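You operate a simulated robot arm through the tools that you are given. There is no shell and no other tool.

You run a simulated robot arm. Do the job below in one go: nothing can be reset, and whatever is moved stays where it is left.

Task
Swap the pink slab for the cream one and press its block again.
Fine: triple press lid up, pink slab to the free spot on the black mat, lid down to its stops and up again; that block medium, the others as they were, no crack.

The check looks at the end state, three seconds after you hand in, the way a careful person would. Anything else that was tipped, shoved, dropped, spilled or broken makes it a failure. Lids that push on must go on centred and level and be pressed home; caps that screw on are set level and turned clockwise until they are tight.

Robot
A 7-joint arm with a two-finger parallel gripper, fixed in place. Base frame: the origin is at the foot of the arm, x ahead of it, y to its left, z up. Units: m, rad, N and s.
Its first joint turns from -2.304 to 2.304 rad. Payload 3.91 kg.
The TCP is the grasp point between the finger pads, 0.03 m short of the fingertips. In the tool frame z runs along the fingers and y along their closing line. Largest opening 0.11 m; finger width 0.02, thickness 0.01; the body of the gripper, 0.048 by 0.112 m, starts 0.055 m behind the TCP.
Orientation is that of the tool frame in the base frame, as a unit quaternion [x, y, z, w]. With the fingers straight down and closing along the base's y, the tool's x points along the base's -x, its y along +y and its z along -z.

Tools
- The arm moves only by the tool nudge_tool. Its argument "moves" is a list of rows, each an object (a shift or turn left out is 0, a gripper value left out holds the last) with "travel": the shift along the base's x, y, z in m, a list of three; "rotation": the turn, a rotation vector about the base's x, y, z in rad, a list of three; "grip": the finger opening in m, from 0 to 0.11. In form: [{"travel": [dx, dy, dz], "rotation": [wx, wy, wz], "grip": grip}, ...]. A call has 1 to 20 rows; each row is the pose to reach, as a shift and turn from the pose commanded when the call began. A row lasts 0.2 s, in which the tool goes at most 0.05 m and 0.15 rad; a call with a longer step from one row to the next is refused whole, and so is a gripper value outside its range. Where a pose cannot be reached the arm comes as near as it can. A force on the tool above 90 N (or 10 N above the force at the start of the call, whichever is more), or a blocked arm, ends the call early, and 0.2 s more pass. The fingers move at their own pace (about 0.108 m/s each) and stop on an object; they squeeze with about 36 N. The grip force told is the motor's: it shows also when the fingers shut on nothing. Time passes only in rows, and 0.2 s behind the last, so rows that repeat a pose let the fingers close. The reply holds the time, the measured pose of the TCP, the force on the tool along the base axes, the opening and the grip force, in the units named above and with some noise, with the torque about the TCP (base axes, N m) and any sound that the robot's microphone picked up, and new pictures: "views" is both (left out), scene, wrist or none.
- Cameras (640 x 400 px; columns grow to the right, rows downward): "scene" is fixed at [0.2205, -0.6509, 1.7063]; the picture's right is [0.68, -0.73, 0.00], its down [-0.38, -0.35, -0.86] and it looks along [0.63, 0.58, -0.52] (base axes); focal length 326 px, centre (320, 200). "wrist" rides on the gripper at [0.072, 0.017, -0.103] in the tool frame; the picture's right is [-0.23, 0.97, 0.00], its down [-0.76, -0.18, -0.62] and it looks along [-0.61, -0.14, 0.78] (tool axes); focal length 222 px, centre (320, 200). There is no depth. A picture from a camera that has moved, and an enlarged one, comes with that camera's place and axes in the base frame and with its lens.
- enlarge(camera, box): a new picture of the part [left, top, right, bottom] of that camera's present view, enlarged. The clock stands still meanwhile.
- finish_job(): hands the job in; it is judged then, once.

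Nothing tells you positions but the pictures and the camera data. Unless the task says otherwise, let go and move clear before handing in.

The tools are called after "Call:" as name(argument=value, ...) on one line, values as JSON. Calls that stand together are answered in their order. nudge_tool: Moves the arm, as the interface text tells. Its arguments: {"type":"object","properties":{"moves":{"type":"array","items":{"type":"object","properties":{"travel":{"type":"array","items":{"type":"number"}},"rotation":{"type":"array","items":{"type":"number"}},"grip":{"type":"number"}}}},"views":{"type":"string","enum":["both","scene","wrist","none"]}},"required":["moves"]} The other tools are called the same way: enlarge (camera, box) takes an enlarged picture of a part of a camera's view; finish_job () hands the job in.

At the start:

```text
time_s: 0.0
eef_pos: [0.5683, 0.2836, 1.4197]
tool_rot: [0.0, 1.0, 0.001, 0.001]
ft_force: [0.7, -0.2, 0.0]
moment: [-0.01, 0.0, 0.0]
width: 0.1101
gripper_force: 0.1
```

scene: 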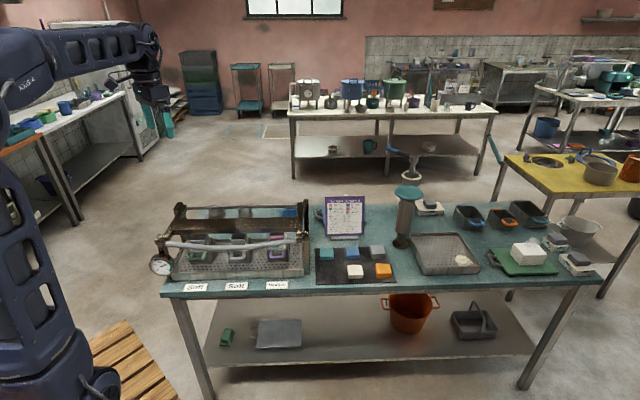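
wrist: 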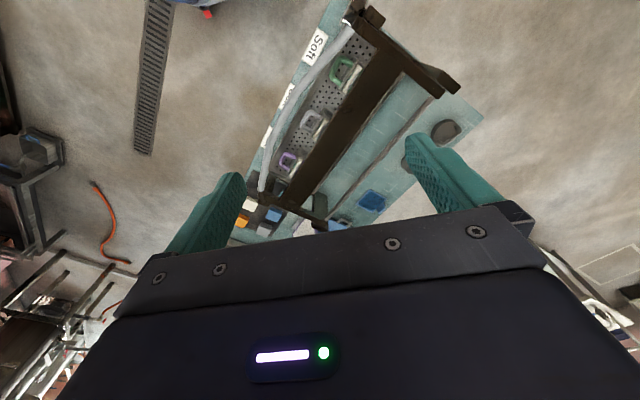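

I see a bench with a triple press at its left end, a black mat with coloured slabs, and a poster behind it. I'll zoom in on those before moving anything.

Call:
enlarge(camera="scene", box=[140, 190, 320, 300])

Call:
enlarge(camera="scene", box=[300, 180, 420, 300])

Call:
enlarge(camera="scene", box=[310, 190, 380, 245])

Call:
enlarge(camera="wrist", box=[220, 0, 500, 250])

```text
3.56 times, centred on (230, 245) of scene
camera zoom: at [0.2205, -0.6509, 1.7063], right [0.68, -0.73, 0.0], down [-0.38, -0.35, -0.86], along [0.63, 0.58, -0.52], focal length 1160 px, centre (640, 40)
```

zoom: 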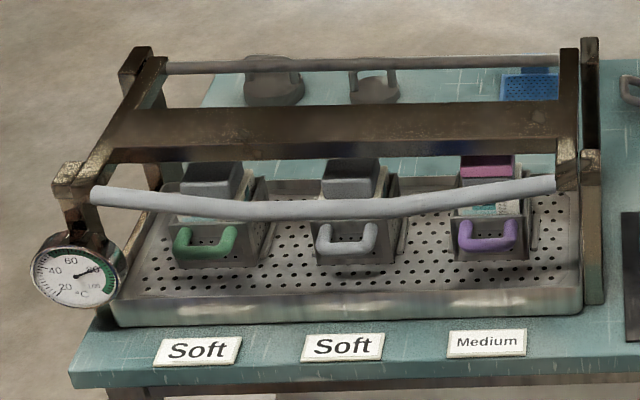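

```text
3.33 times, centred on (360, 240) of scene
camera zoom: at [0.2205, -0.6509, 1.7063], right [0.68, -0.73, 0.0], down [-0.38, -0.35, -0.86], along [0.63, 0.58, -0.52], focal length 1087 px, centre (187, 67)
```

zoom: 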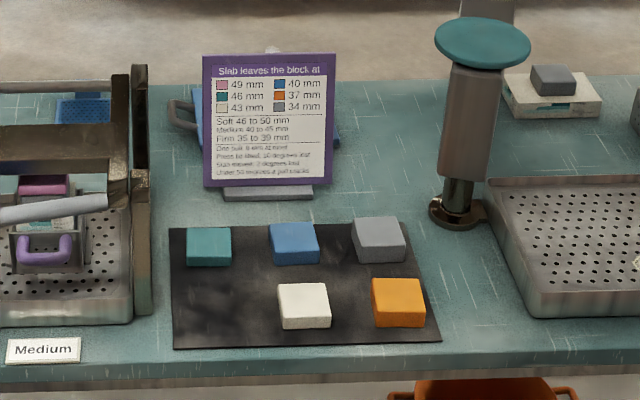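

```text
7.27 times, centred on (345, 218) of scene
camera zoom: at [0.2205, -0.6509, 1.7063], right [0.68, -0.73, 0.0], down [-0.38, -0.35, -0.86], along [0.63, 0.58, -0.52], focal length 2372 px, centre (138, 73)
```

zoom: 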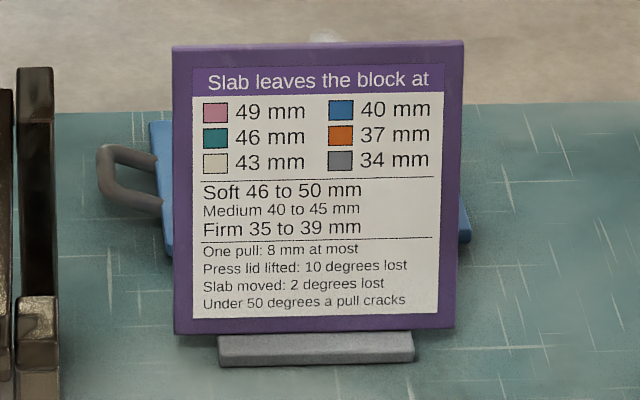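

```text
1.60 times, centred on (360, 125) of wrist
camera zoom: at [0.4948, 0.2992, 1.5223], right [0.23, 0.97, 0.0], down [0.76, -0.18, 0.62], along [0.61, -0.14, -0.78], focal length 355 px, centre (256, 320)
```

zoom: 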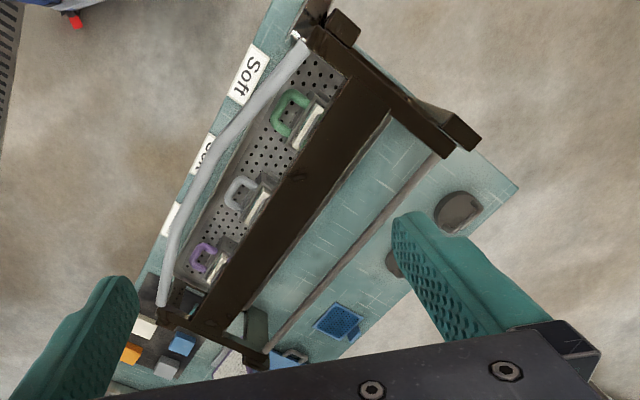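

The press sits on a bench turned about 45° to the base, with the bench top near z = 0.79. I'll turn the tool to face the bench squarely so the wrist camera sees the press better.

Call:
nudge_tool(moves=[{"rotation": [0, 0, 0.14]}, {"rotation": [0, 0, 0.28]}, {"rotation": [0, 0, 0.42]}, {"rotation": [0, 0, 0.56]}, {"rotation": [0, 0, 0.7]}, {"rotation": [0, 0, 0.785]}])

```text
time_s: 1.4
eef_pos: [0.568, 0.2825, 1.4201]
tool_rot: [-0.384, 0.923, 0.0, 0.0]
ft_force: [0.1, 0.0, -0.6]
moment: [0.0, -0.01, 0.02]
width: 0.1101
gripper_force: 0.0
camera wrist: at [0.5042, 0.243, 1.5226], right [-0.53, 0.85, 0.0], down [0.66, 0.41, 0.62], along [0.53, 0.33, -0.78], focal length 222 px, centre (320, 200)
```

scene: 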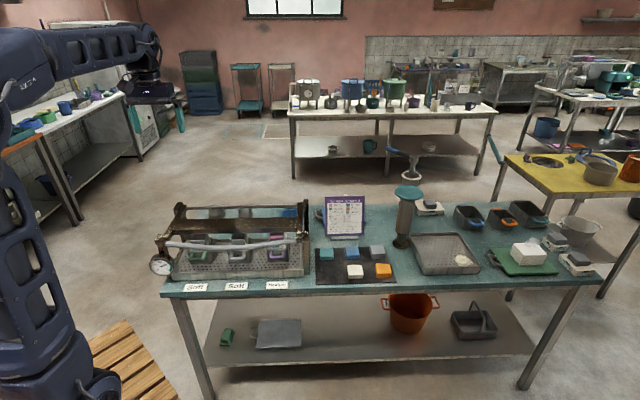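
wrist: 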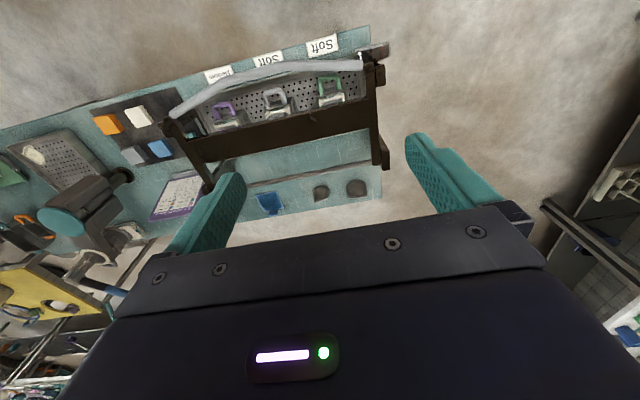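

Call:
enlarge(camera="wrist", box=[150, 20, 410, 220])

Call:
enlarge(camera="wrist", box=[200, 50, 360, 150])

Call:
enlarge(camera="scene", box=[185, 220, 305, 280])

Call:
enlarge(camera="scene", box=[145, 250, 185, 280])

```text
2.00 times, centred on (280, 120) of wrist
camera zoom: at [0.5042, 0.243, 1.5226], right [-0.53, 0.85, 0.0], down [0.66, 0.41, 0.62], along [0.53, 0.33, -0.78], focal length 444 px, centre (400, 360)
```

zoom: 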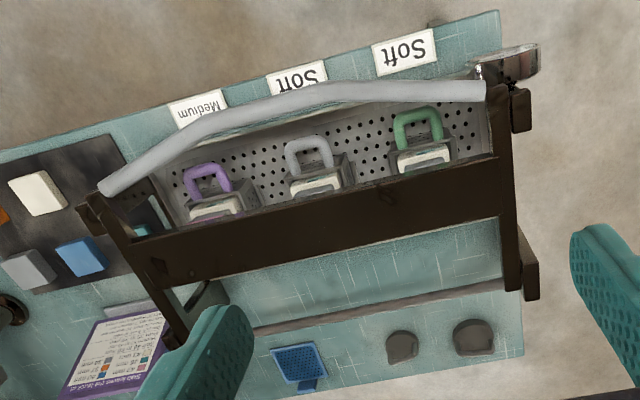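

```text
4.00 times, centred on (280, 100) of wrist
camera zoom: at [0.5042, 0.243, 1.5226], right [-0.53, 0.85, 0.0], down [0.66, 0.41, 0.62], along [0.53, 0.33, -0.78], focal length 888 px, centre (480, 600)
```

zoom: 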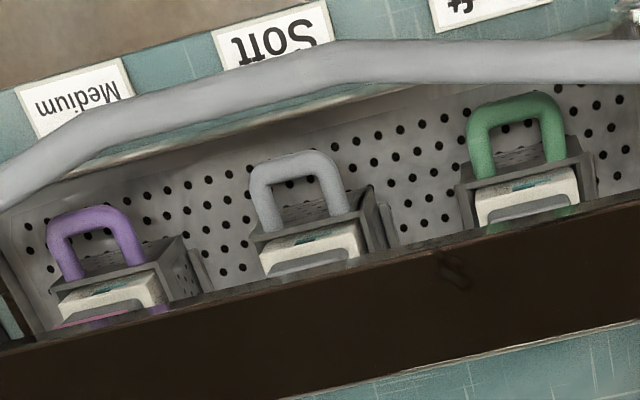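

```text
5.33 times, centred on (245, 250) of scene
camera zoom: at [0.2205, -0.6509, 1.7063], right [0.68, -0.73, 0.0], down [-0.38, -0.35, -0.86], along [0.63, 0.58, -0.52], focal length 1740 px, centre (720, -67)
```

zoom: 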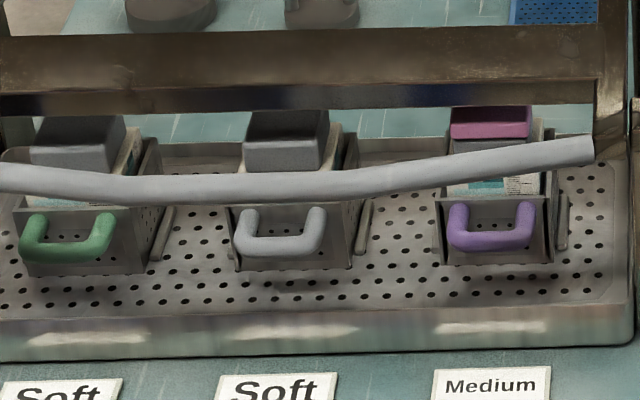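

```text
13.33 times, centred on (165, 265) of scene
camera zoom: at [0.2205, -0.6509, 1.7063], right [0.68, -0.73, 0.0], down [-0.38, -0.35, -0.86], along [0.63, 0.58, -0.52], focal length 4349 px, centre (2387, -667)
```

zoom: 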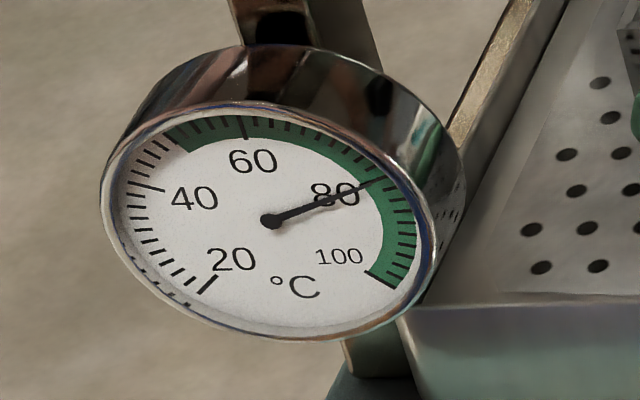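

The gauge reads 80 °C and the pink slab sits in the right-hand press under the purple handle. I'll lower and tilt the camera in front of the press to check the slabs and how the lid is built.

Call:
nudge_tool(moves=[{"travel": [0, -0.015, -0.043], "rotation": [0.021, -0.034, 0]}, {"travel": [-0.002, -0.03, -0.085], "rotation": [0.042, -0.068, 0]}, {"travel": [-0.003, -0.045, -0.128], "rotation": [0.064, -0.102, 0]}, {"travel": [-0.004, -0.06, -0.17], "rotation": [0.085, -0.136, 0]}, {"travel": [-0.005, -0.075, -0.213], "rotation": [0.106, -0.17, 0]}, {"travel": [-0.006, -0.09, -0.255], "rotation": [0.127, -0.204, 0]}, {"travel": [-0.007, -0.105, -0.298], "rotation": [0.148, -0.238, 0]}, {"travel": [-0.008, -0.12, -0.34], "rotation": [0.17, -0.272, 0]}, {"travel": [-0.008, -0.135, -0.383], "rotation": [0.191, -0.306, 0]}, {"travel": [-0.009, -0.15, -0.425], "rotation": [0.212, -0.34, 0]}])

```text
time_s: 3.6
eef_pos: [0.5577, 0.1333, 0.9935]
tool_rot: [-0.375, 0.905, 0.031, 0.198]
ft_force: [-0.6, 0.1, -0.2]
moment: [0.0, 0.0, -0.02]
width: 0.1098
gripper_force: 0.2
camera wrist: at [0.4656, 0.0754, 1.0601], right [-0.53, 0.85, 0.0], down [0.4, 0.25, 0.88], along [0.75, 0.46, -0.48], focal length 222 px, centre (320, 200)
```

scene: 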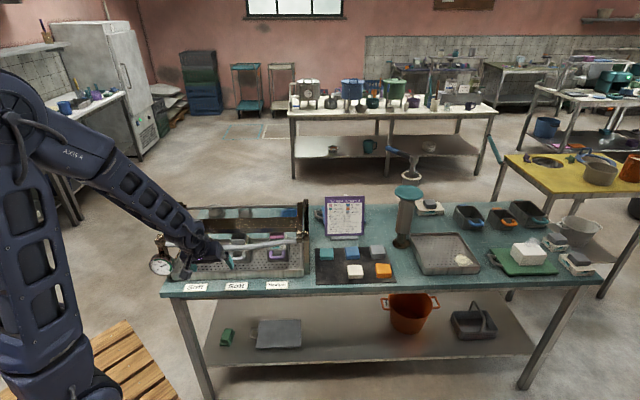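
wrist: 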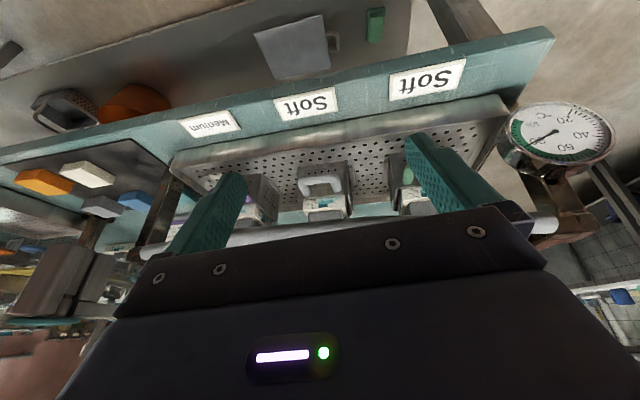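

Call:
nudge_tool(moves=[{"travel": [0, 0, 0.03]}, {"travel": [0, -0.02, 0.07]}, {"travel": [0, -0.04, 0.1]}], views="wrist")

Call:
enlarge(camera="wrist", box=[220, 120, 460, 240])

```text
time_s: 4.4
eef_pos: [0.5598, 0.0938, 1.0925]
tool_rot: [-0.375, 0.905, 0.033, 0.196]
ft_force: [-0.7, -1.0, -0.3]
moment: [0.01, 0.02, 0.03]
width: 0.1099
gripper_force: 0.1
camera wrist: at [0.4671, 0.034, 1.1597], right [-0.53, 0.85, 0.0], down [0.41, 0.25, 0.88], along [0.75, 0.46, -0.48], focal length 222 px, centre (320, 200)
```

wrist: 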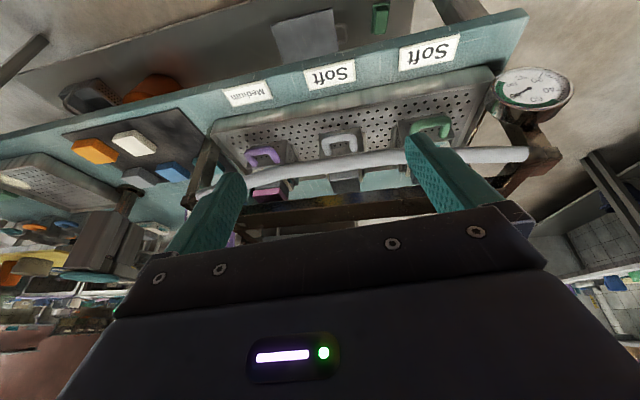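

```text
2.67 times, centred on (340, 180) of wrist
camera zoom: at [0.4671, 0.034, 1.1597], right [-0.53, 0.85, 0.0], down [0.41, 0.25, 0.88], along [0.75, 0.46, -0.48], focal length 592 px, centre (267, 253)
```

zoom: 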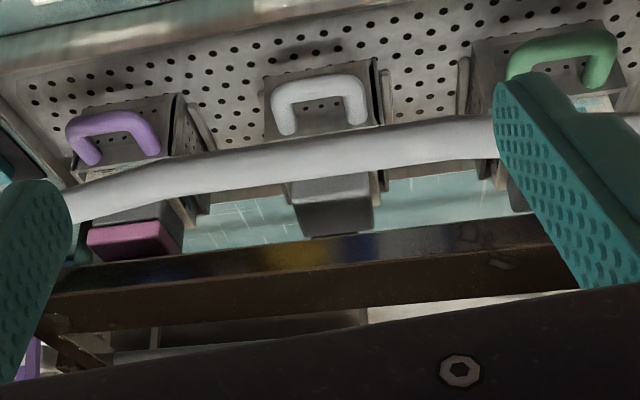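

Call:
enlarge(camera="wrist", box=[320, 160, 380, 210])

Call:
enlarge(camera="wrist", box=[240, 160, 300, 215])

Call:
enlarge(camera="wrist", box=[390, 110, 470, 210])

```text
8.00 times, centred on (350, 185) of wrist
camera zoom: at [0.4671, 0.034, 1.1597], right [-0.53, 0.85, 0.0], down [0.41, 0.25, 0.88], along [0.75, 0.46, -0.48], focal length 1777 px, centre (80, 320)
```

zoom: 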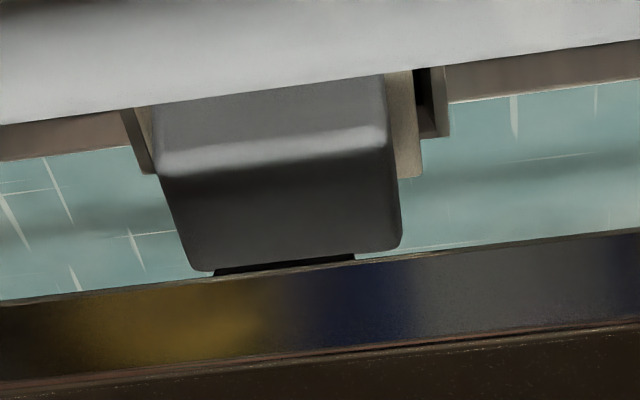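

```text
7.27 times, centred on (270, 188) of wrist
camera zoom: at [0.4671, 0.034, 1.1597], right [-0.53, 0.85, 0.0], down [0.41, 0.25, 0.88], along [0.75, 0.46, -0.48], focal length 1615 px, centre (684, 291)
```

zoom: 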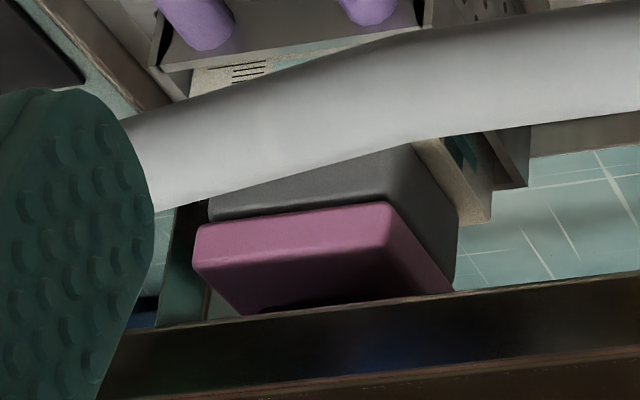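

```text
4.00 times, centred on (430, 160) of wrist
camera zoom: at [0.4671, 0.034, 1.1597], right [-0.53, 0.85, 0.0], down [0.41, 0.25, 0.88], along [0.75, 0.46, -0.48], focal length 888 px, centre (-120, 360)
```

zoom: 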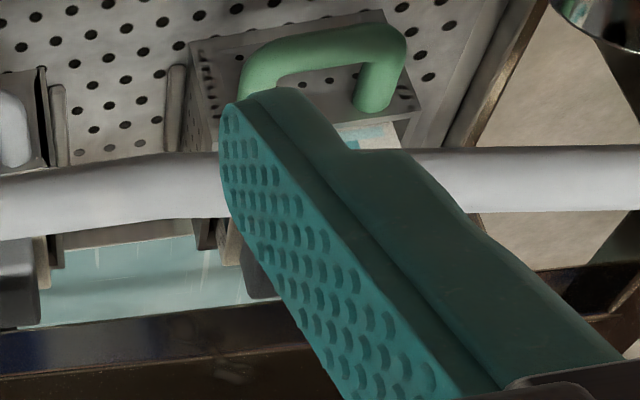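

The two soft blocks carry only grey pushers. The pink slab sits on the third pusher, and the lid is a hinged frame with a white front bar. I'll raise the tool upright and shift right for a second view to triangulate from.

Call:
nudge_tool(moves=[{"travel": [0, 0, 0.045], "rotation": [-0.03, 0.048, 0]}, {"travel": [0.02, 0, 0.09], "rotation": [-0.06, 0.097, 0]}, {"travel": [0.04, 0, 0.13], "rotation": [-0.09, 0.145, 0]}, {"travel": [0.065, 0, 0.17], "rotation": [-0.12, 0.194, 0]}, {"travel": [0.09, 0, 0.21], "rotation": [-0.15, 0.24, 0]}, {"travel": [0.12, 0.01, 0.25], "rotation": [-0.18, 0.29, 0]}, {"travel": [0.15, 0.01, 0.28], "rotation": [-0.2, 0.32, 0]}, {"travel": [0.182, 0.012, 0.3075], "rotation": [-0.212, 0.34, 0]}], views="wrist")

Call:
enlarge(camera="wrist", box=[160, 0, 480, 200])

Call:
enlarge(camera="wrist", box=[120, 0, 320, 125])

Call:
enlarge(camera="wrist", box=[300, 0, 500, 125])

Call:
enlarge(camera="wrist", box=[280, 100, 480, 225])

```text
refused: row 6 steps farther than a row can; nothing moved
```

```text
2.00 times, centred on (320, 100) of wrist
camera zoom: at [0.4671, 0.034, 1.1597], right [-0.53, 0.85, 0.0], down [0.41, 0.25, 0.88], along [0.75, 0.46, -0.48], focal length 444 px, centre (320, 400)
```

zoom: 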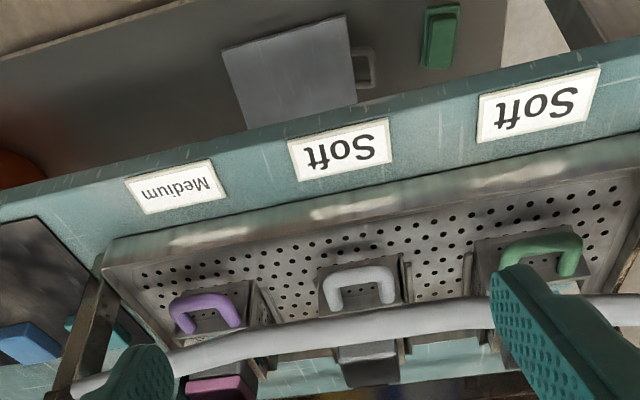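

```text
3.20 times, centred on (220, 62) of wrist
camera zoom: at [0.4671, 0.034, 1.1597], right [-0.53, 0.85, 0.0], down [0.41, 0.25, 0.88], along [0.75, 0.46, -0.48], focal length 711 px, centre (640, 640)
```

zoom: 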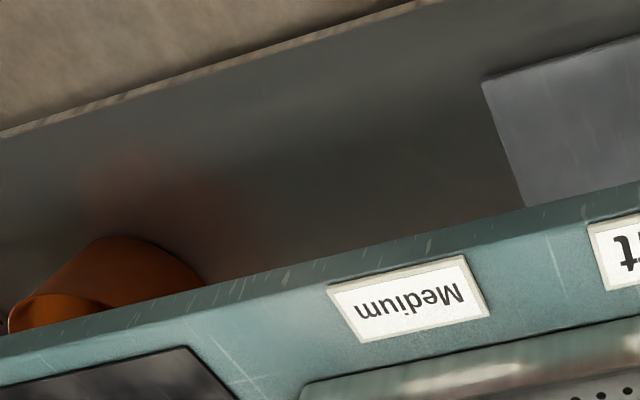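

```text
3.20 times, centred on (400, 62) of wrist
camera zoom: at [0.4671, 0.034, 1.1597], right [-0.53, 0.85, 0.0], down [0.41, 0.25, 0.88], along [0.75, 0.46, -0.48], focal length 711 px, centre (64, 640)
```

zoom: 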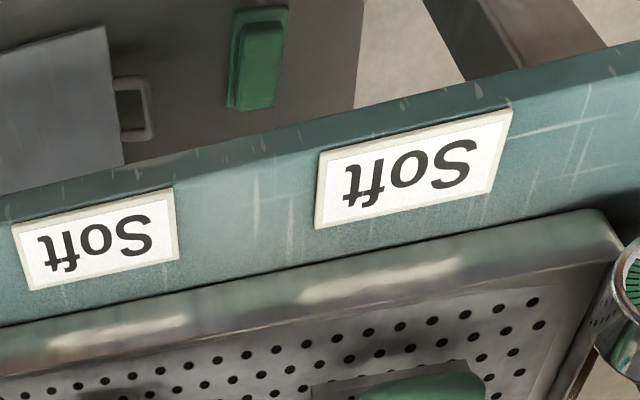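

```text
3.20 times, centred on (380, 162) of wrist
camera zoom: at [0.4671, 0.034, 1.1597], right [-0.53, 0.85, 0.0], down [0.41, 0.25, 0.88], along [0.75, 0.46, -0.48], focal length 711 px, centre (128, 320)
```

zoom: 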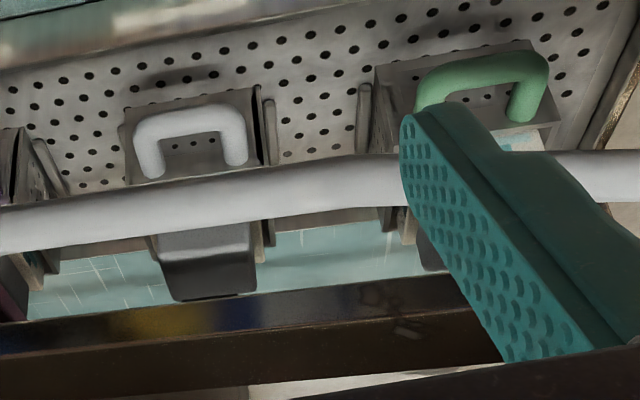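

My row steps were slightly too long, so nothing moved. I'll redo the raise with shorter steps.

Call:
nudge_tool(moves=[{"travel": [0, 0, 0.045], "rotation": [-0.03, 0.048, 0]}, {"travel": [0.01, 0, 0.09], "rotation": [-0.06, 0.097, 0]}, {"travel": [0.03, 0, 0.13], "rotation": [-0.09, 0.145, 0]}, {"travel": [0.05, 0, 0.17], "rotation": [-0.12, 0.194, 0]}, {"travel": [0.07, 0, 0.21], "rotation": [-0.15, 0.24, 0]}, {"travel": [0.095, 0.005, 0.245], "rotation": [-0.18, 0.29, 0]}, {"travel": [0.125, 0.01, 0.275], "rotation": [-0.2, 0.32, 0]}, {"travel": [0.15, 0.01, 0.3], "rotation": [-0.212, 0.34, 0]}, {"travel": [0.182, 0.012, 0.3075], "rotation": [-0.212, 0.34, 0]}], views="wrist")

Call:
enlarge(camera="wrist", box=[160, 0, 480, 200])

```text
time_s: 6.4
eef_pos: [0.7395, 0.1033, 1.4026]
tool_rot: [-0.383, 0.924, 0.0, 0.0]
ft_force: [-0.7, -0.2, 0.5]
moment: [0.02, -0.06, -0.01]
width: 0.11
gripper_force: 0.0
camera wrist: at [0.6765, 0.0638, 1.5053], right [-0.53, 0.85, 0.0], down [0.66, 0.41, 0.62], along [0.53, 0.33, -0.78], focal length 222 px, centre (320, 200)
```

wrist: 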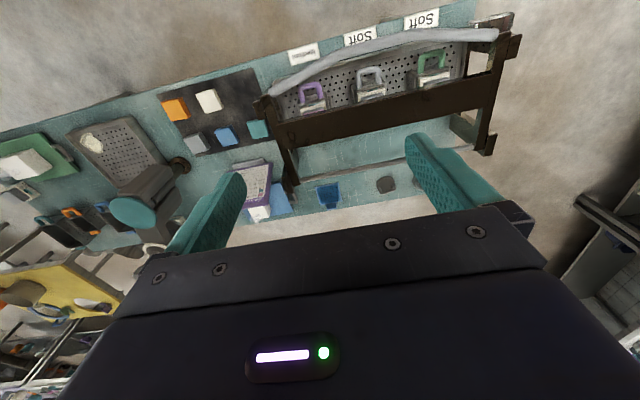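

```text
2.00 times, centred on (320, 100) of wrist
camera zoom: at [0.6765, 0.0638, 1.5053], right [-0.53, 0.85, 0.0], down [0.66, 0.41, 0.62], along [0.53, 0.33, -0.78], focal length 444 px, centre (320, 400)
```

zoom: 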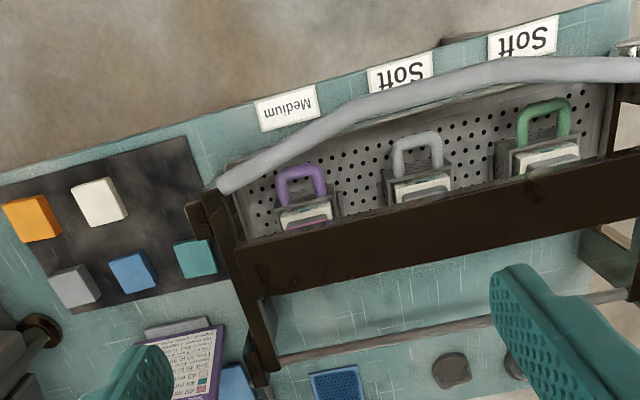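

Combining the two views puts the middle of the bar near (0.641, 0.168, 0.99) and the hinge axis near z = 0.95, about 0.30 m behind the bar. I'll turn the tool so it closes across the bar and stop above it for a check.

Call:
nudge_tool(moves=[{"travel": [-0.01, 0.006, 0], "rotation": [0, 0, -0.14]}, {"travel": [-0.02, 0.012, -0.02], "rotation": [0, 0, -0.28]}, {"travel": [-0.03, 0.018, -0.04], "rotation": [0, 0, -0.42]}, {"travel": [-0.04, 0.024, -0.06], "rotation": [0, 0, -0.56]}, {"travel": [-0.05, 0.03, -0.08], "rotation": [0, 0, -0.7]}, {"travel": [-0.06, 0.036, -0.1], "rotation": [0, 0, -0.84]}, {"travel": [-0.07, 0.042, -0.12], "rotation": [0, 0, -0.98]}, {"travel": [-0.08, 0.05, -0.14], "rotation": [0, 0, -1.12]}, {"travel": [-0.09, 0.055, -0.16], "rotation": [0, 0, -1.26]}, {"travel": [-0.095, 0.06, -0.18], "rotation": [0, 0, -1.4]}, {"travel": [-0.0985, 0.064, -0.2], "rotation": [0, 0, -1.54]}, {"travel": [-0.0985, 0.064, -0.2], "rotation": [0, 0, -1.57]}])

Call:
enlarge(camera="wrist", box=[160, 0, 480, 200])

```text
time_s: 9.0
eef_pos: [0.6393, 0.1696, 1.2019]
tool_rot: [0.383, 0.924, 0.0, 0.0]
ft_force: [0.0, -0.2, -0.3]
moment: [0.03, 0.0, -0.02]
width: 0.1097
gripper_force: 0.1
camera wrist: at [0.602, 0.232, 1.3051], right [0.85, 0.53, 0.0], down [0.41, -0.66, 0.62], along [0.33, -0.53, -0.78], focal length 222 px, centre (320, 200)
```

scene: 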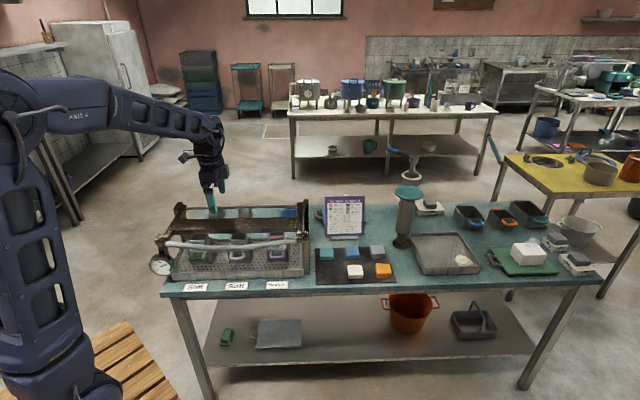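
wrist: 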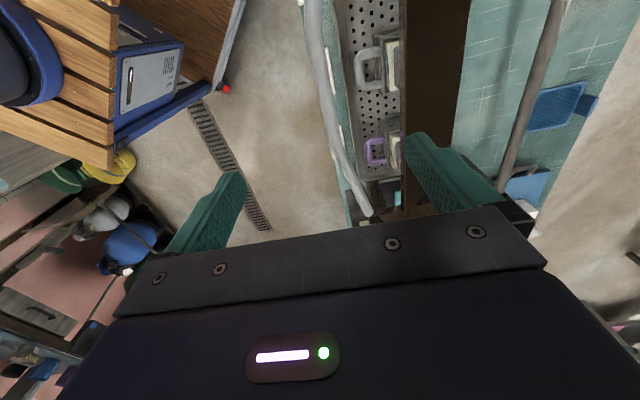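

```text
2.00 times, centred on (320, 100) of wrist
camera zoom: at [0.602, 0.232, 1.3051], right [0.85, 0.53, 0.0], down [0.41, -0.66, 0.62], along [0.33, -0.53, -0.78], focal length 444 px, centre (320, 400)
```

zoom: 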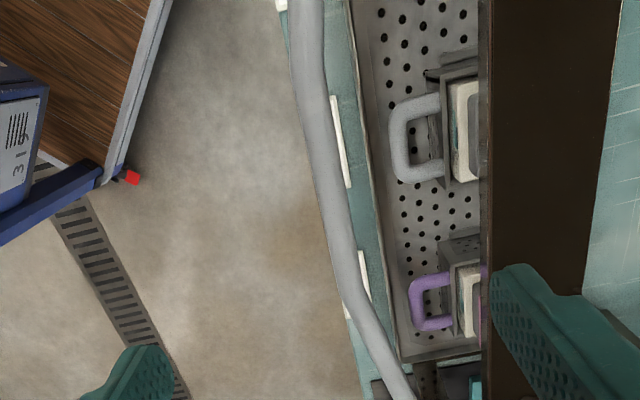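

The bar lies about 6 mm further back than my first estimate, roughly under the open fingers. I'll go down onto it and close.

Call:
nudge_tool(moves=[{"travel": [0.0043, 0.0043, -0.04]}, {"travel": [0.0043, 0.0043, -0.08]}, {"travel": [0.0043, 0.0043, -0.12]}, {"travel": [0.0043, 0.0043, -0.16]}, {"travel": [0.0043, 0.0043, -0.19]}, {"travel": [0.0043, 0.0043, -0.21]}, {"travel": [0.0043, 0.0043, -0.21], "grip": 0.06}, {"travel": [0.0043, 0.0043, -0.21], "grip": 0.06}])

Call:
enlarge(camera="scene", box=[140, 180, 320, 300])

Call:
enlarge(camera="wrist", box=[160, 50, 480, 250])

```text
time_s: 10.8
eef_pos: [0.6449, 0.1729, 0.9928]
tool_rot: [0.382, 0.924, 0.0, 0.0]
ft_force: [-0.4, 0.1, 0.0]
moment: [0.01, -0.01, -0.02]
width: 0.0599
gripper_force: 0.0
camera wrist: at [0.6058, 0.2354, 1.0955], right [0.85, 0.53, 0.0], down [0.41, -0.66, 0.62], along [0.33, -0.53, -0.78], focal length 222 px, centre (320, 200)
```

scene: 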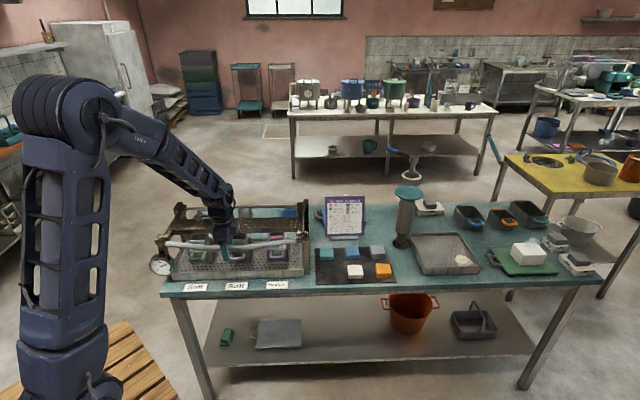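
wrist: 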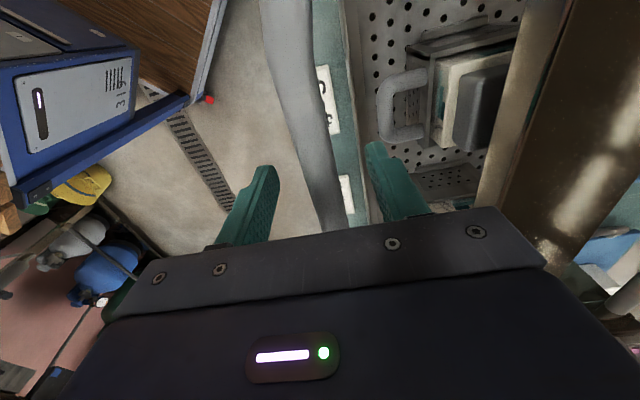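

```text
3.33 times, centred on (230, 240) of scene
camera zoom: at [0.2205, -0.6509, 1.7063], right [0.68, -0.73, 0.0], down [-0.38, -0.35, -0.86], along [0.63, 0.58, -0.52], focal length 1087 px, centre (620, 67)
```

zoom: 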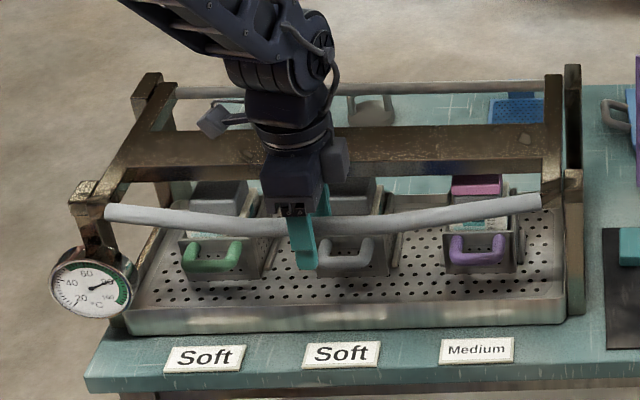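

```text
2.00 times, centred on (320, 150) of wrist
camera zoom: at [0.6058, 0.2354, 1.0955], right [0.85, 0.53, 0.0], down [0.41, -0.66, 0.62], along [0.33, -0.53, -0.78], focal length 444 px, centre (320, 300)
```

zoom: 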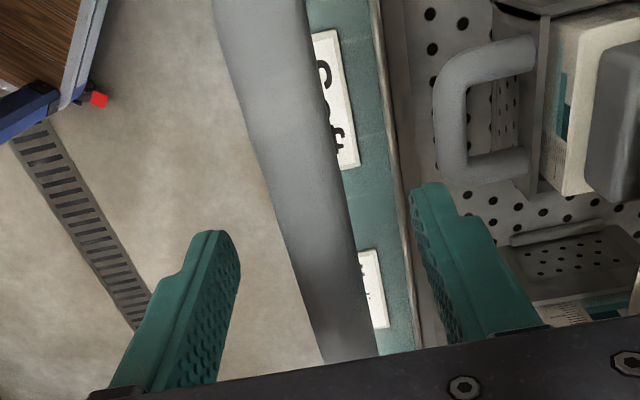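

Call:
nudge_tool(moves=[{"grip": 0.03}, {"grip": 0.025}, {"grip": 0.015}, {"grip": 0.015}], views="wrist")

```text
time_s: 11.8
eef_pos: [0.6458, 0.1726, 0.9928]
tool_rot: [0.383, 0.924, 0.0, 0.0]
ft_force: [10.2, 10.4, 0.7]
moment: [-0.01, -0.14, 0.08]
width: 0.0221
gripper_force: 7.2
camera wrist: at [0.6063, 0.2359, 1.0957], right [0.85, 0.53, 0.0], down [0.41, -0.66, 0.62], along [0.33, -0.53, -0.78], focal length 222 px, centre (320, 200)
```

wrist: 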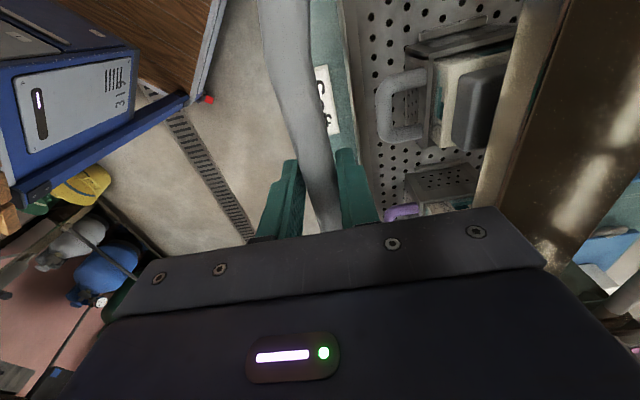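

Call:
nudge_tool(moves=[{"travel": [0.0014, 0.0014, 0], "grip": 0.01}, {"travel": [0.0014, 0.0014, 0], "grip": 0.005}, {"travel": [0.0014, 0.0014, 0], "grip": 0.005}], views="none")

```text
time_s: 12.6
eef_pos: [0.6462, 0.1735, 0.9923]
tool_rot: [0.382, 0.924, -0.001, -0.001]
ft_force: [-10.9, 0.4, 12.6]
moment: [-0.11, 0.1, 0.29]
width: 0.0196
gripper_force: 45.8
```

The bar is gripped at a 20 mm width. I'll lift it a little along the expected arc and watch the forces.

Call:
nudge_tool(moves=[{"travel": [0.001, 0.001, 0.008], "grip": 0.005}, {"travel": [0.002, 0.002, 0.016]}, {"travel": [0.003, 0.003, 0.022]}, {"travel": [0.0041, 0.0041, 0.0293]}])

```text
time_s: 13.6
eef_pos: [0.6501, 0.1791, 1.0214]
tool_rot: [0.383, 0.924, 0.0, -0.001]
ft_force: [-34.3, -27.8, -3.9]
moment: [-0.31, 0.1, 0.05]
width: 0.0272
gripper_force: 22.1
camera wrist: at [0.6112, 0.2406, 1.1241], right [0.85, 0.53, 0.0], down [0.41, -0.66, 0.62], along [0.33, -0.53, -0.78], focal length 222 px, centre (320, 200)
```

scene: 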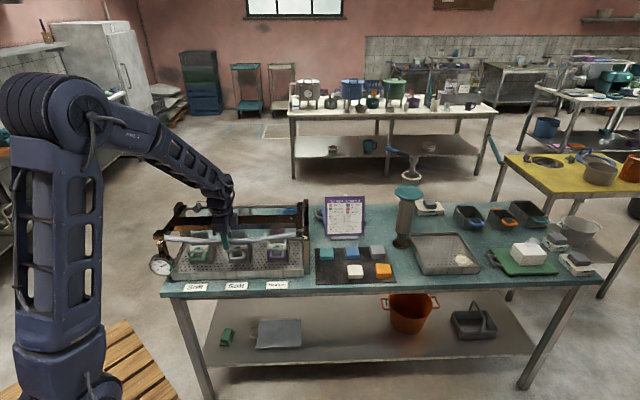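
wrist: 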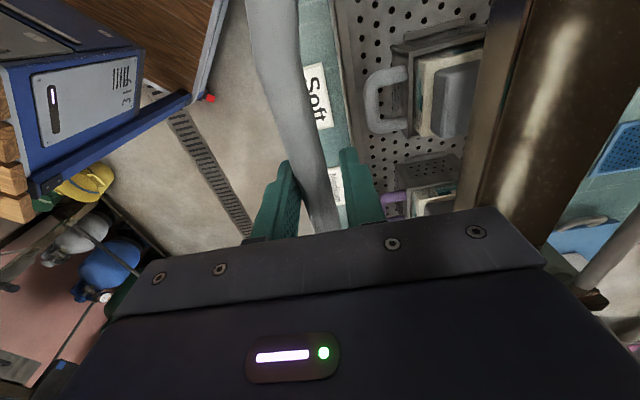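

The lid has lifted, but the bar is pushing the tool toward the front, so its true arc runs further forward. I'll ease back to relieve the load.

Call:
nudge_tool(moves=[{"travel": [-0.0021, -0.0021, 0]}, {"travel": [-0.0035, -0.0035, 0]}], views="none")

Call:
enlarge(camera="scene", box=[140, 180, 320, 300])

```text
time_s: 14.2
eef_pos: [0.6482, 0.1754, 1.0212]
tool_rot: [0.382, 0.924, 0.002, 0.001]
ft_force: [-13.2, -14.5, -6.3]
moment: [0.2, 0.18, 0.22]
width: 0.0197
gripper_force: 45.3
```

```text
3.33 times, centred on (230, 240) of scene
camera zoom: at [0.2205, -0.6509, 1.7063], right [0.68, -0.73, 0.0], down [-0.38, -0.35, -0.86], along [0.63, 0.58, -0.52], focal length 1087 px, centre (620, 67)
```

zoom: 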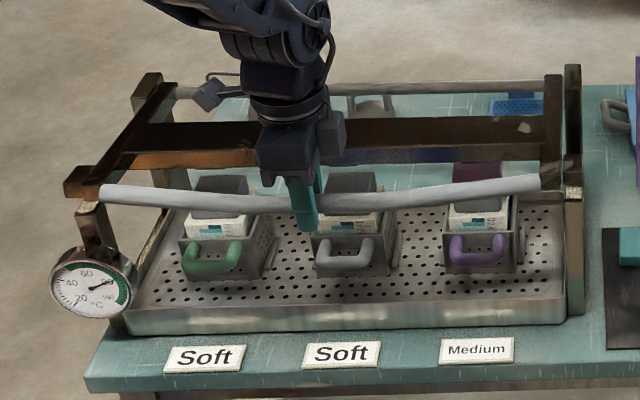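

Call:
nudge_tool(moves=[{"travel": [-0.001, -0.001, 0.012]}, {"travel": [0, 0, 0.022]}, {"travel": [0.001, 0.001, 0.033]}, {"travel": [0.0022, 0.0022, 0.044]}], views="none")

```text
time_s: 15.3
eef_pos: [0.6529, 0.1824, 1.0651]
tool_rot: [0.383, 0.924, 0.004, 0.003]
ft_force: [30.4, 19.0, -19.1]
moment: [-0.14, -0.67, -0.05]
width: 0.0197
gripper_force: 45.0
stopped in row 4: the force on the tool passed its limit at 92 N (the readings are from after the stop); the commanded pose is now the measured one
```

Call:
nudge_tool(moves=[{"travel": [0.0015, 0.0015, 0]}, {"travel": [0.0037, 0.0037, 0.0131]}, {"travel": [0.0072, 0.0072, 0.0264]}, {"travel": [0.0111, 0.0111, 0.0391]}], views="none")

```text
time_s: 16.3
eef_pos: [0.664, 0.1913, 1.104]
tool_rot: [0.382, 0.924, 0.003, 0.002]
ft_force: [9.0, -2.3, -12.5]
moment: [-0.1, 0.16, 0.17]
width: 0.0199
gripper_force: 44.5
```

The forces are now small, so the hinge estimate is good. I'll continue along the arc.

Call:
nudge_tool(moves=[{"travel": [0.0066, 0.0066, 0.0185]}, {"travel": [0.0151, 0.0151, 0.0388]}, {"travel": [0.0249, 0.0249, 0.058]}, {"travel": [0.0356, 0.0356, 0.0761]}, {"travel": [0.0474, 0.0474, 0.0929]}, {"travel": [0.0601, 0.0601, 0.1083]}])

```text
time_s: 17.7
eef_pos: [0.7236, 0.2528, 1.2137]
tool_rot: [0.382, 0.924, 0.004, 0.002]
ft_force: [8.5, -6.1, -11.0]
moment: [-0.09, 0.02, 0.06]
width: 0.0196
gripper_force: 45.4
camera wrist: at [0.683, 0.3143, 1.3166], right [0.85, 0.53, 0.01], down [0.41, -0.67, 0.62], along [0.33, -0.52, -0.78], focal length 222 px, centre (320, 200)
```

scene: 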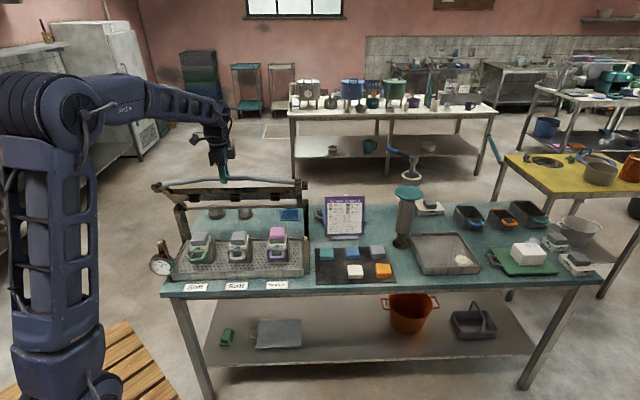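
wrist: 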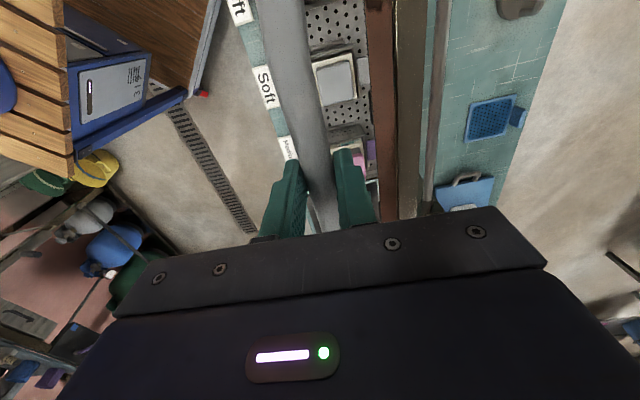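

Call:
nudge_tool(moves=[{"travel": [0.0135, 0.0135, 0.014]}, {"travel": [0.0277, 0.0277, 0.0264]}, {"travel": [0.0426, 0.0426, 0.0371]}, {"travel": [0.058, 0.058, 0.0461]}, {"travel": [0.074, 0.074, 0.0533]}])

```text
time_s: 18.9
eef_pos: [0.7967, 0.3289, 1.2663]
tool_rot: [0.382, 0.924, 0.003, 0.0]
ft_force: [-2.0, 10.4, -34.6]
moment: [0.23, 0.13, -0.89]
width: 0.0203
gripper_force: 44.6
camera wrist: at [0.7577, 0.3897, 1.3693], right [0.85, 0.53, 0.01], down [0.41, -0.67, 0.62], along [0.33, -0.52, -0.78], focal length 222 px, centre (320, 200)
```

scene: 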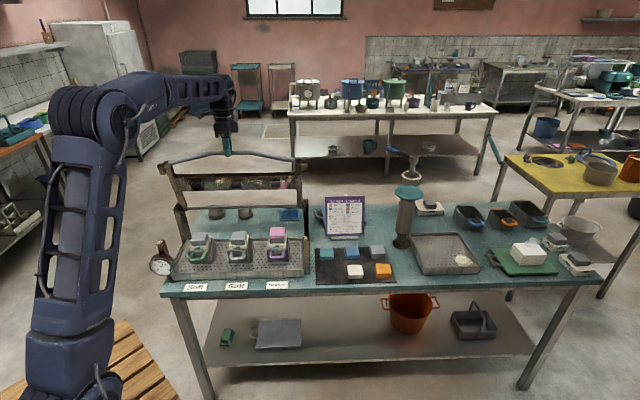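
wrist: 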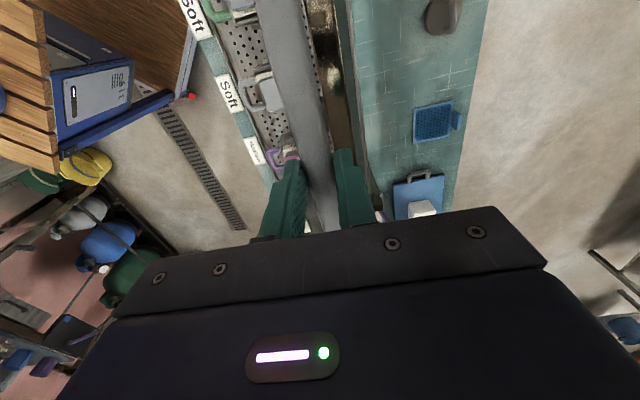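

Call:
nudge_tool(moves=[{"travel": [0, 0, -0.002]}, {"travel": [0.0163, 0.0163, 0.0024]}, {"travel": [0.0328, 0.0328, 0.0055]}, {"travel": [0.0495, 0.0495, 0.007]}])

Call:
enlarge(camera="scene", box=[140, 140, 320, 300])

```text
time_s: 19.9
eef_pos: [0.8465, 0.3757, 1.2738]
tool_rot: [0.38, 0.925, 0.003, 0.003]
ft_force: [-14.4, 13.8, -8.6]
moment: [0.14, 0.39, -0.15]
width: 0.0198
gripper_force: 45.0
camera wrist: at [0.8062, 0.4379, 1.377], right [0.85, 0.53, 0.01], down [0.41, -0.67, 0.62], along [0.34, -0.52, -0.78], focal length 222 px, centre (320, 200)
```

scene: 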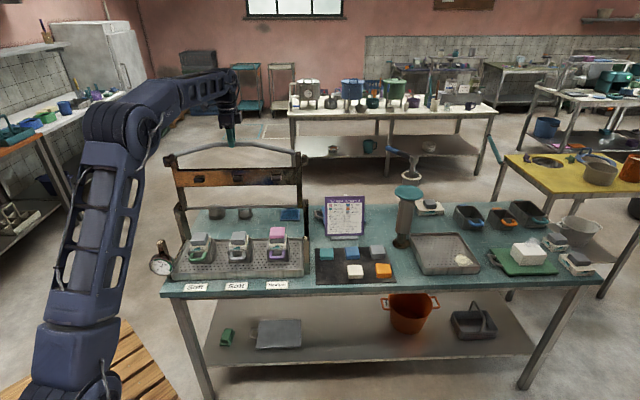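
wrist: 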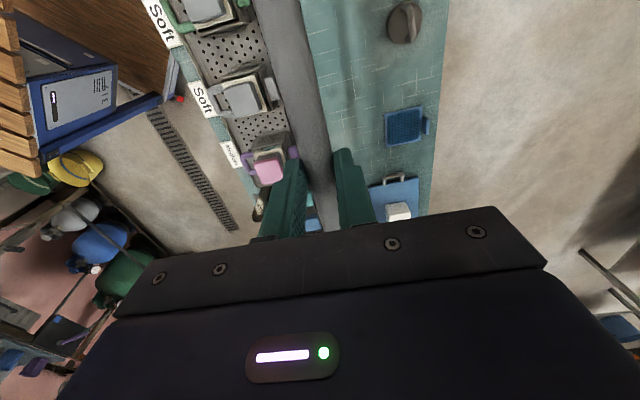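

```text
2.50 times, centred on (230, 220) of scene
camera zoom: at [0.2205, -0.6509, 1.7063], right [0.68, -0.73, 0.0], down [-0.38, -0.35, -0.86], along [0.63, 0.58, -0.52], focal length 815 px, centre (545, 150)
```

zoom: 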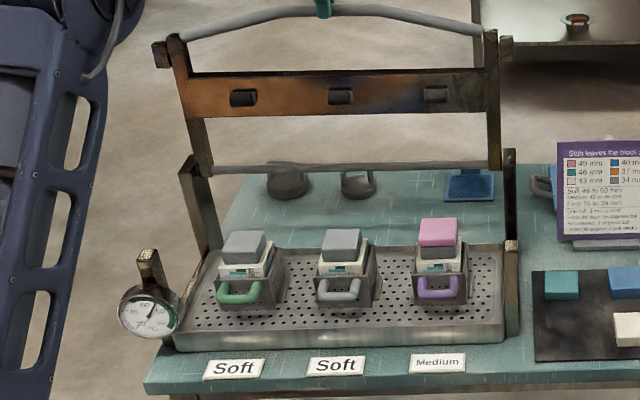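

The lid is now nearly upright and the gauge has dropped to about 70. I'll go on gently to find its open stop.

Call:
nudge_tool(moves=[{"travel": [0.009, 0.009, 0]}, {"travel": [0.0167, 0.0167, 0]}, {"travel": [0.025, 0.025, -0.001]}, {"travel": [0.0334, 0.0334, -0.002]}])

```text
time_s: 20.9
eef_pos: [0.8731, 0.4011, 1.2712]
tool_rot: [0.382, 0.924, -0.004, -0.001]
ft_force: [-33.6, -24.9, 5.3]
moment: [-0.73, 1.07, -0.06]
width: 0.0199
gripper_force: 44.2
stopped in row 4: the force on the tool passed its limit at 111 N (the readings are from after the stop); the commanded pose is now the measured one
camera wrist: at [0.8346, 0.4647, 1.3745], right [0.85, 0.53, -0.01], down [0.42, -0.66, 0.63], along [0.32, -0.54, -0.78], focal length 222 px, centre (320, 200)
```

scene: 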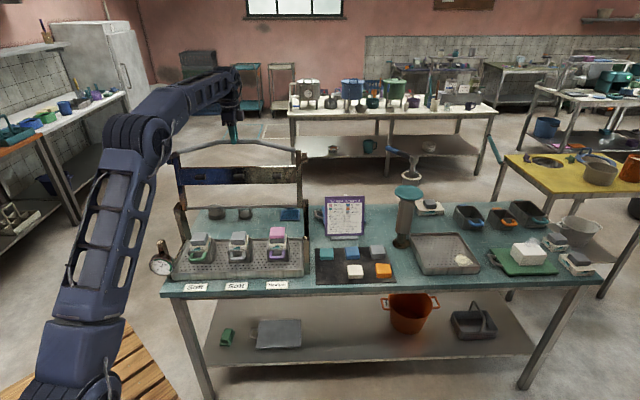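
wrist: 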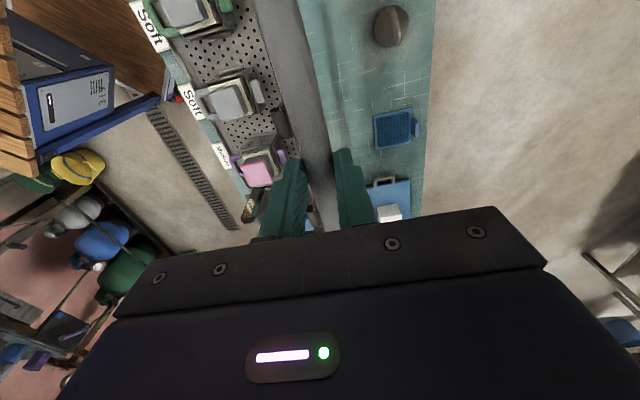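

The lid has met its open stop slightly past vertical. I'll relieve the load, open the fingers and see whether it stays.

Call:
nudge_tool(moves=[{"travel": [-0.001, -0.001, 0]}, {"travel": [-0.001, -0.001, 0], "grip": 0.03}, {"travel": [-0.001, -0.001, 0], "grip": 0.045}, {"travel": [-0.001, -0.001, 0], "grip": 0.045}])

```text
time_s: 21.9
eef_pos: [0.8742, 0.4025, 1.2697]
tool_rot: [0.383, 0.924, -0.004, 0.0]
ft_force: [0.3, 0.0, -0.4]
moment: [0.0, 0.03, 0.03]
width: 0.0449
gripper_force: 0.0
camera wrist: at [0.8357, 0.4652, 1.3724], right [0.85, 0.53, -0.01], down [0.41, -0.66, 0.63], along [0.33, -0.53, -0.78], focal length 222 px, centre (320, 200)
```

scene: 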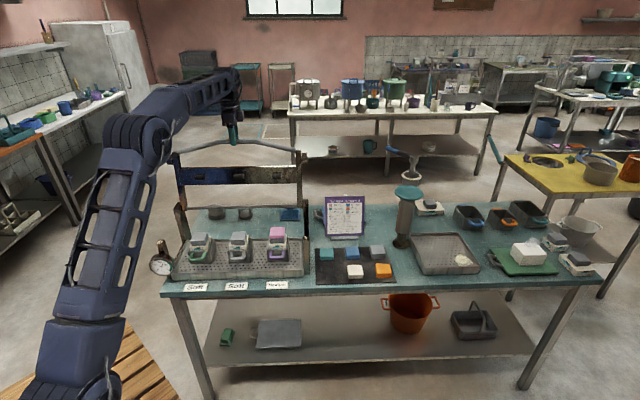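
wrist: 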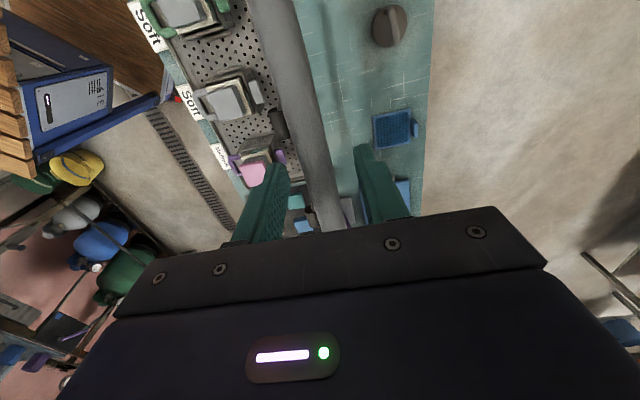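

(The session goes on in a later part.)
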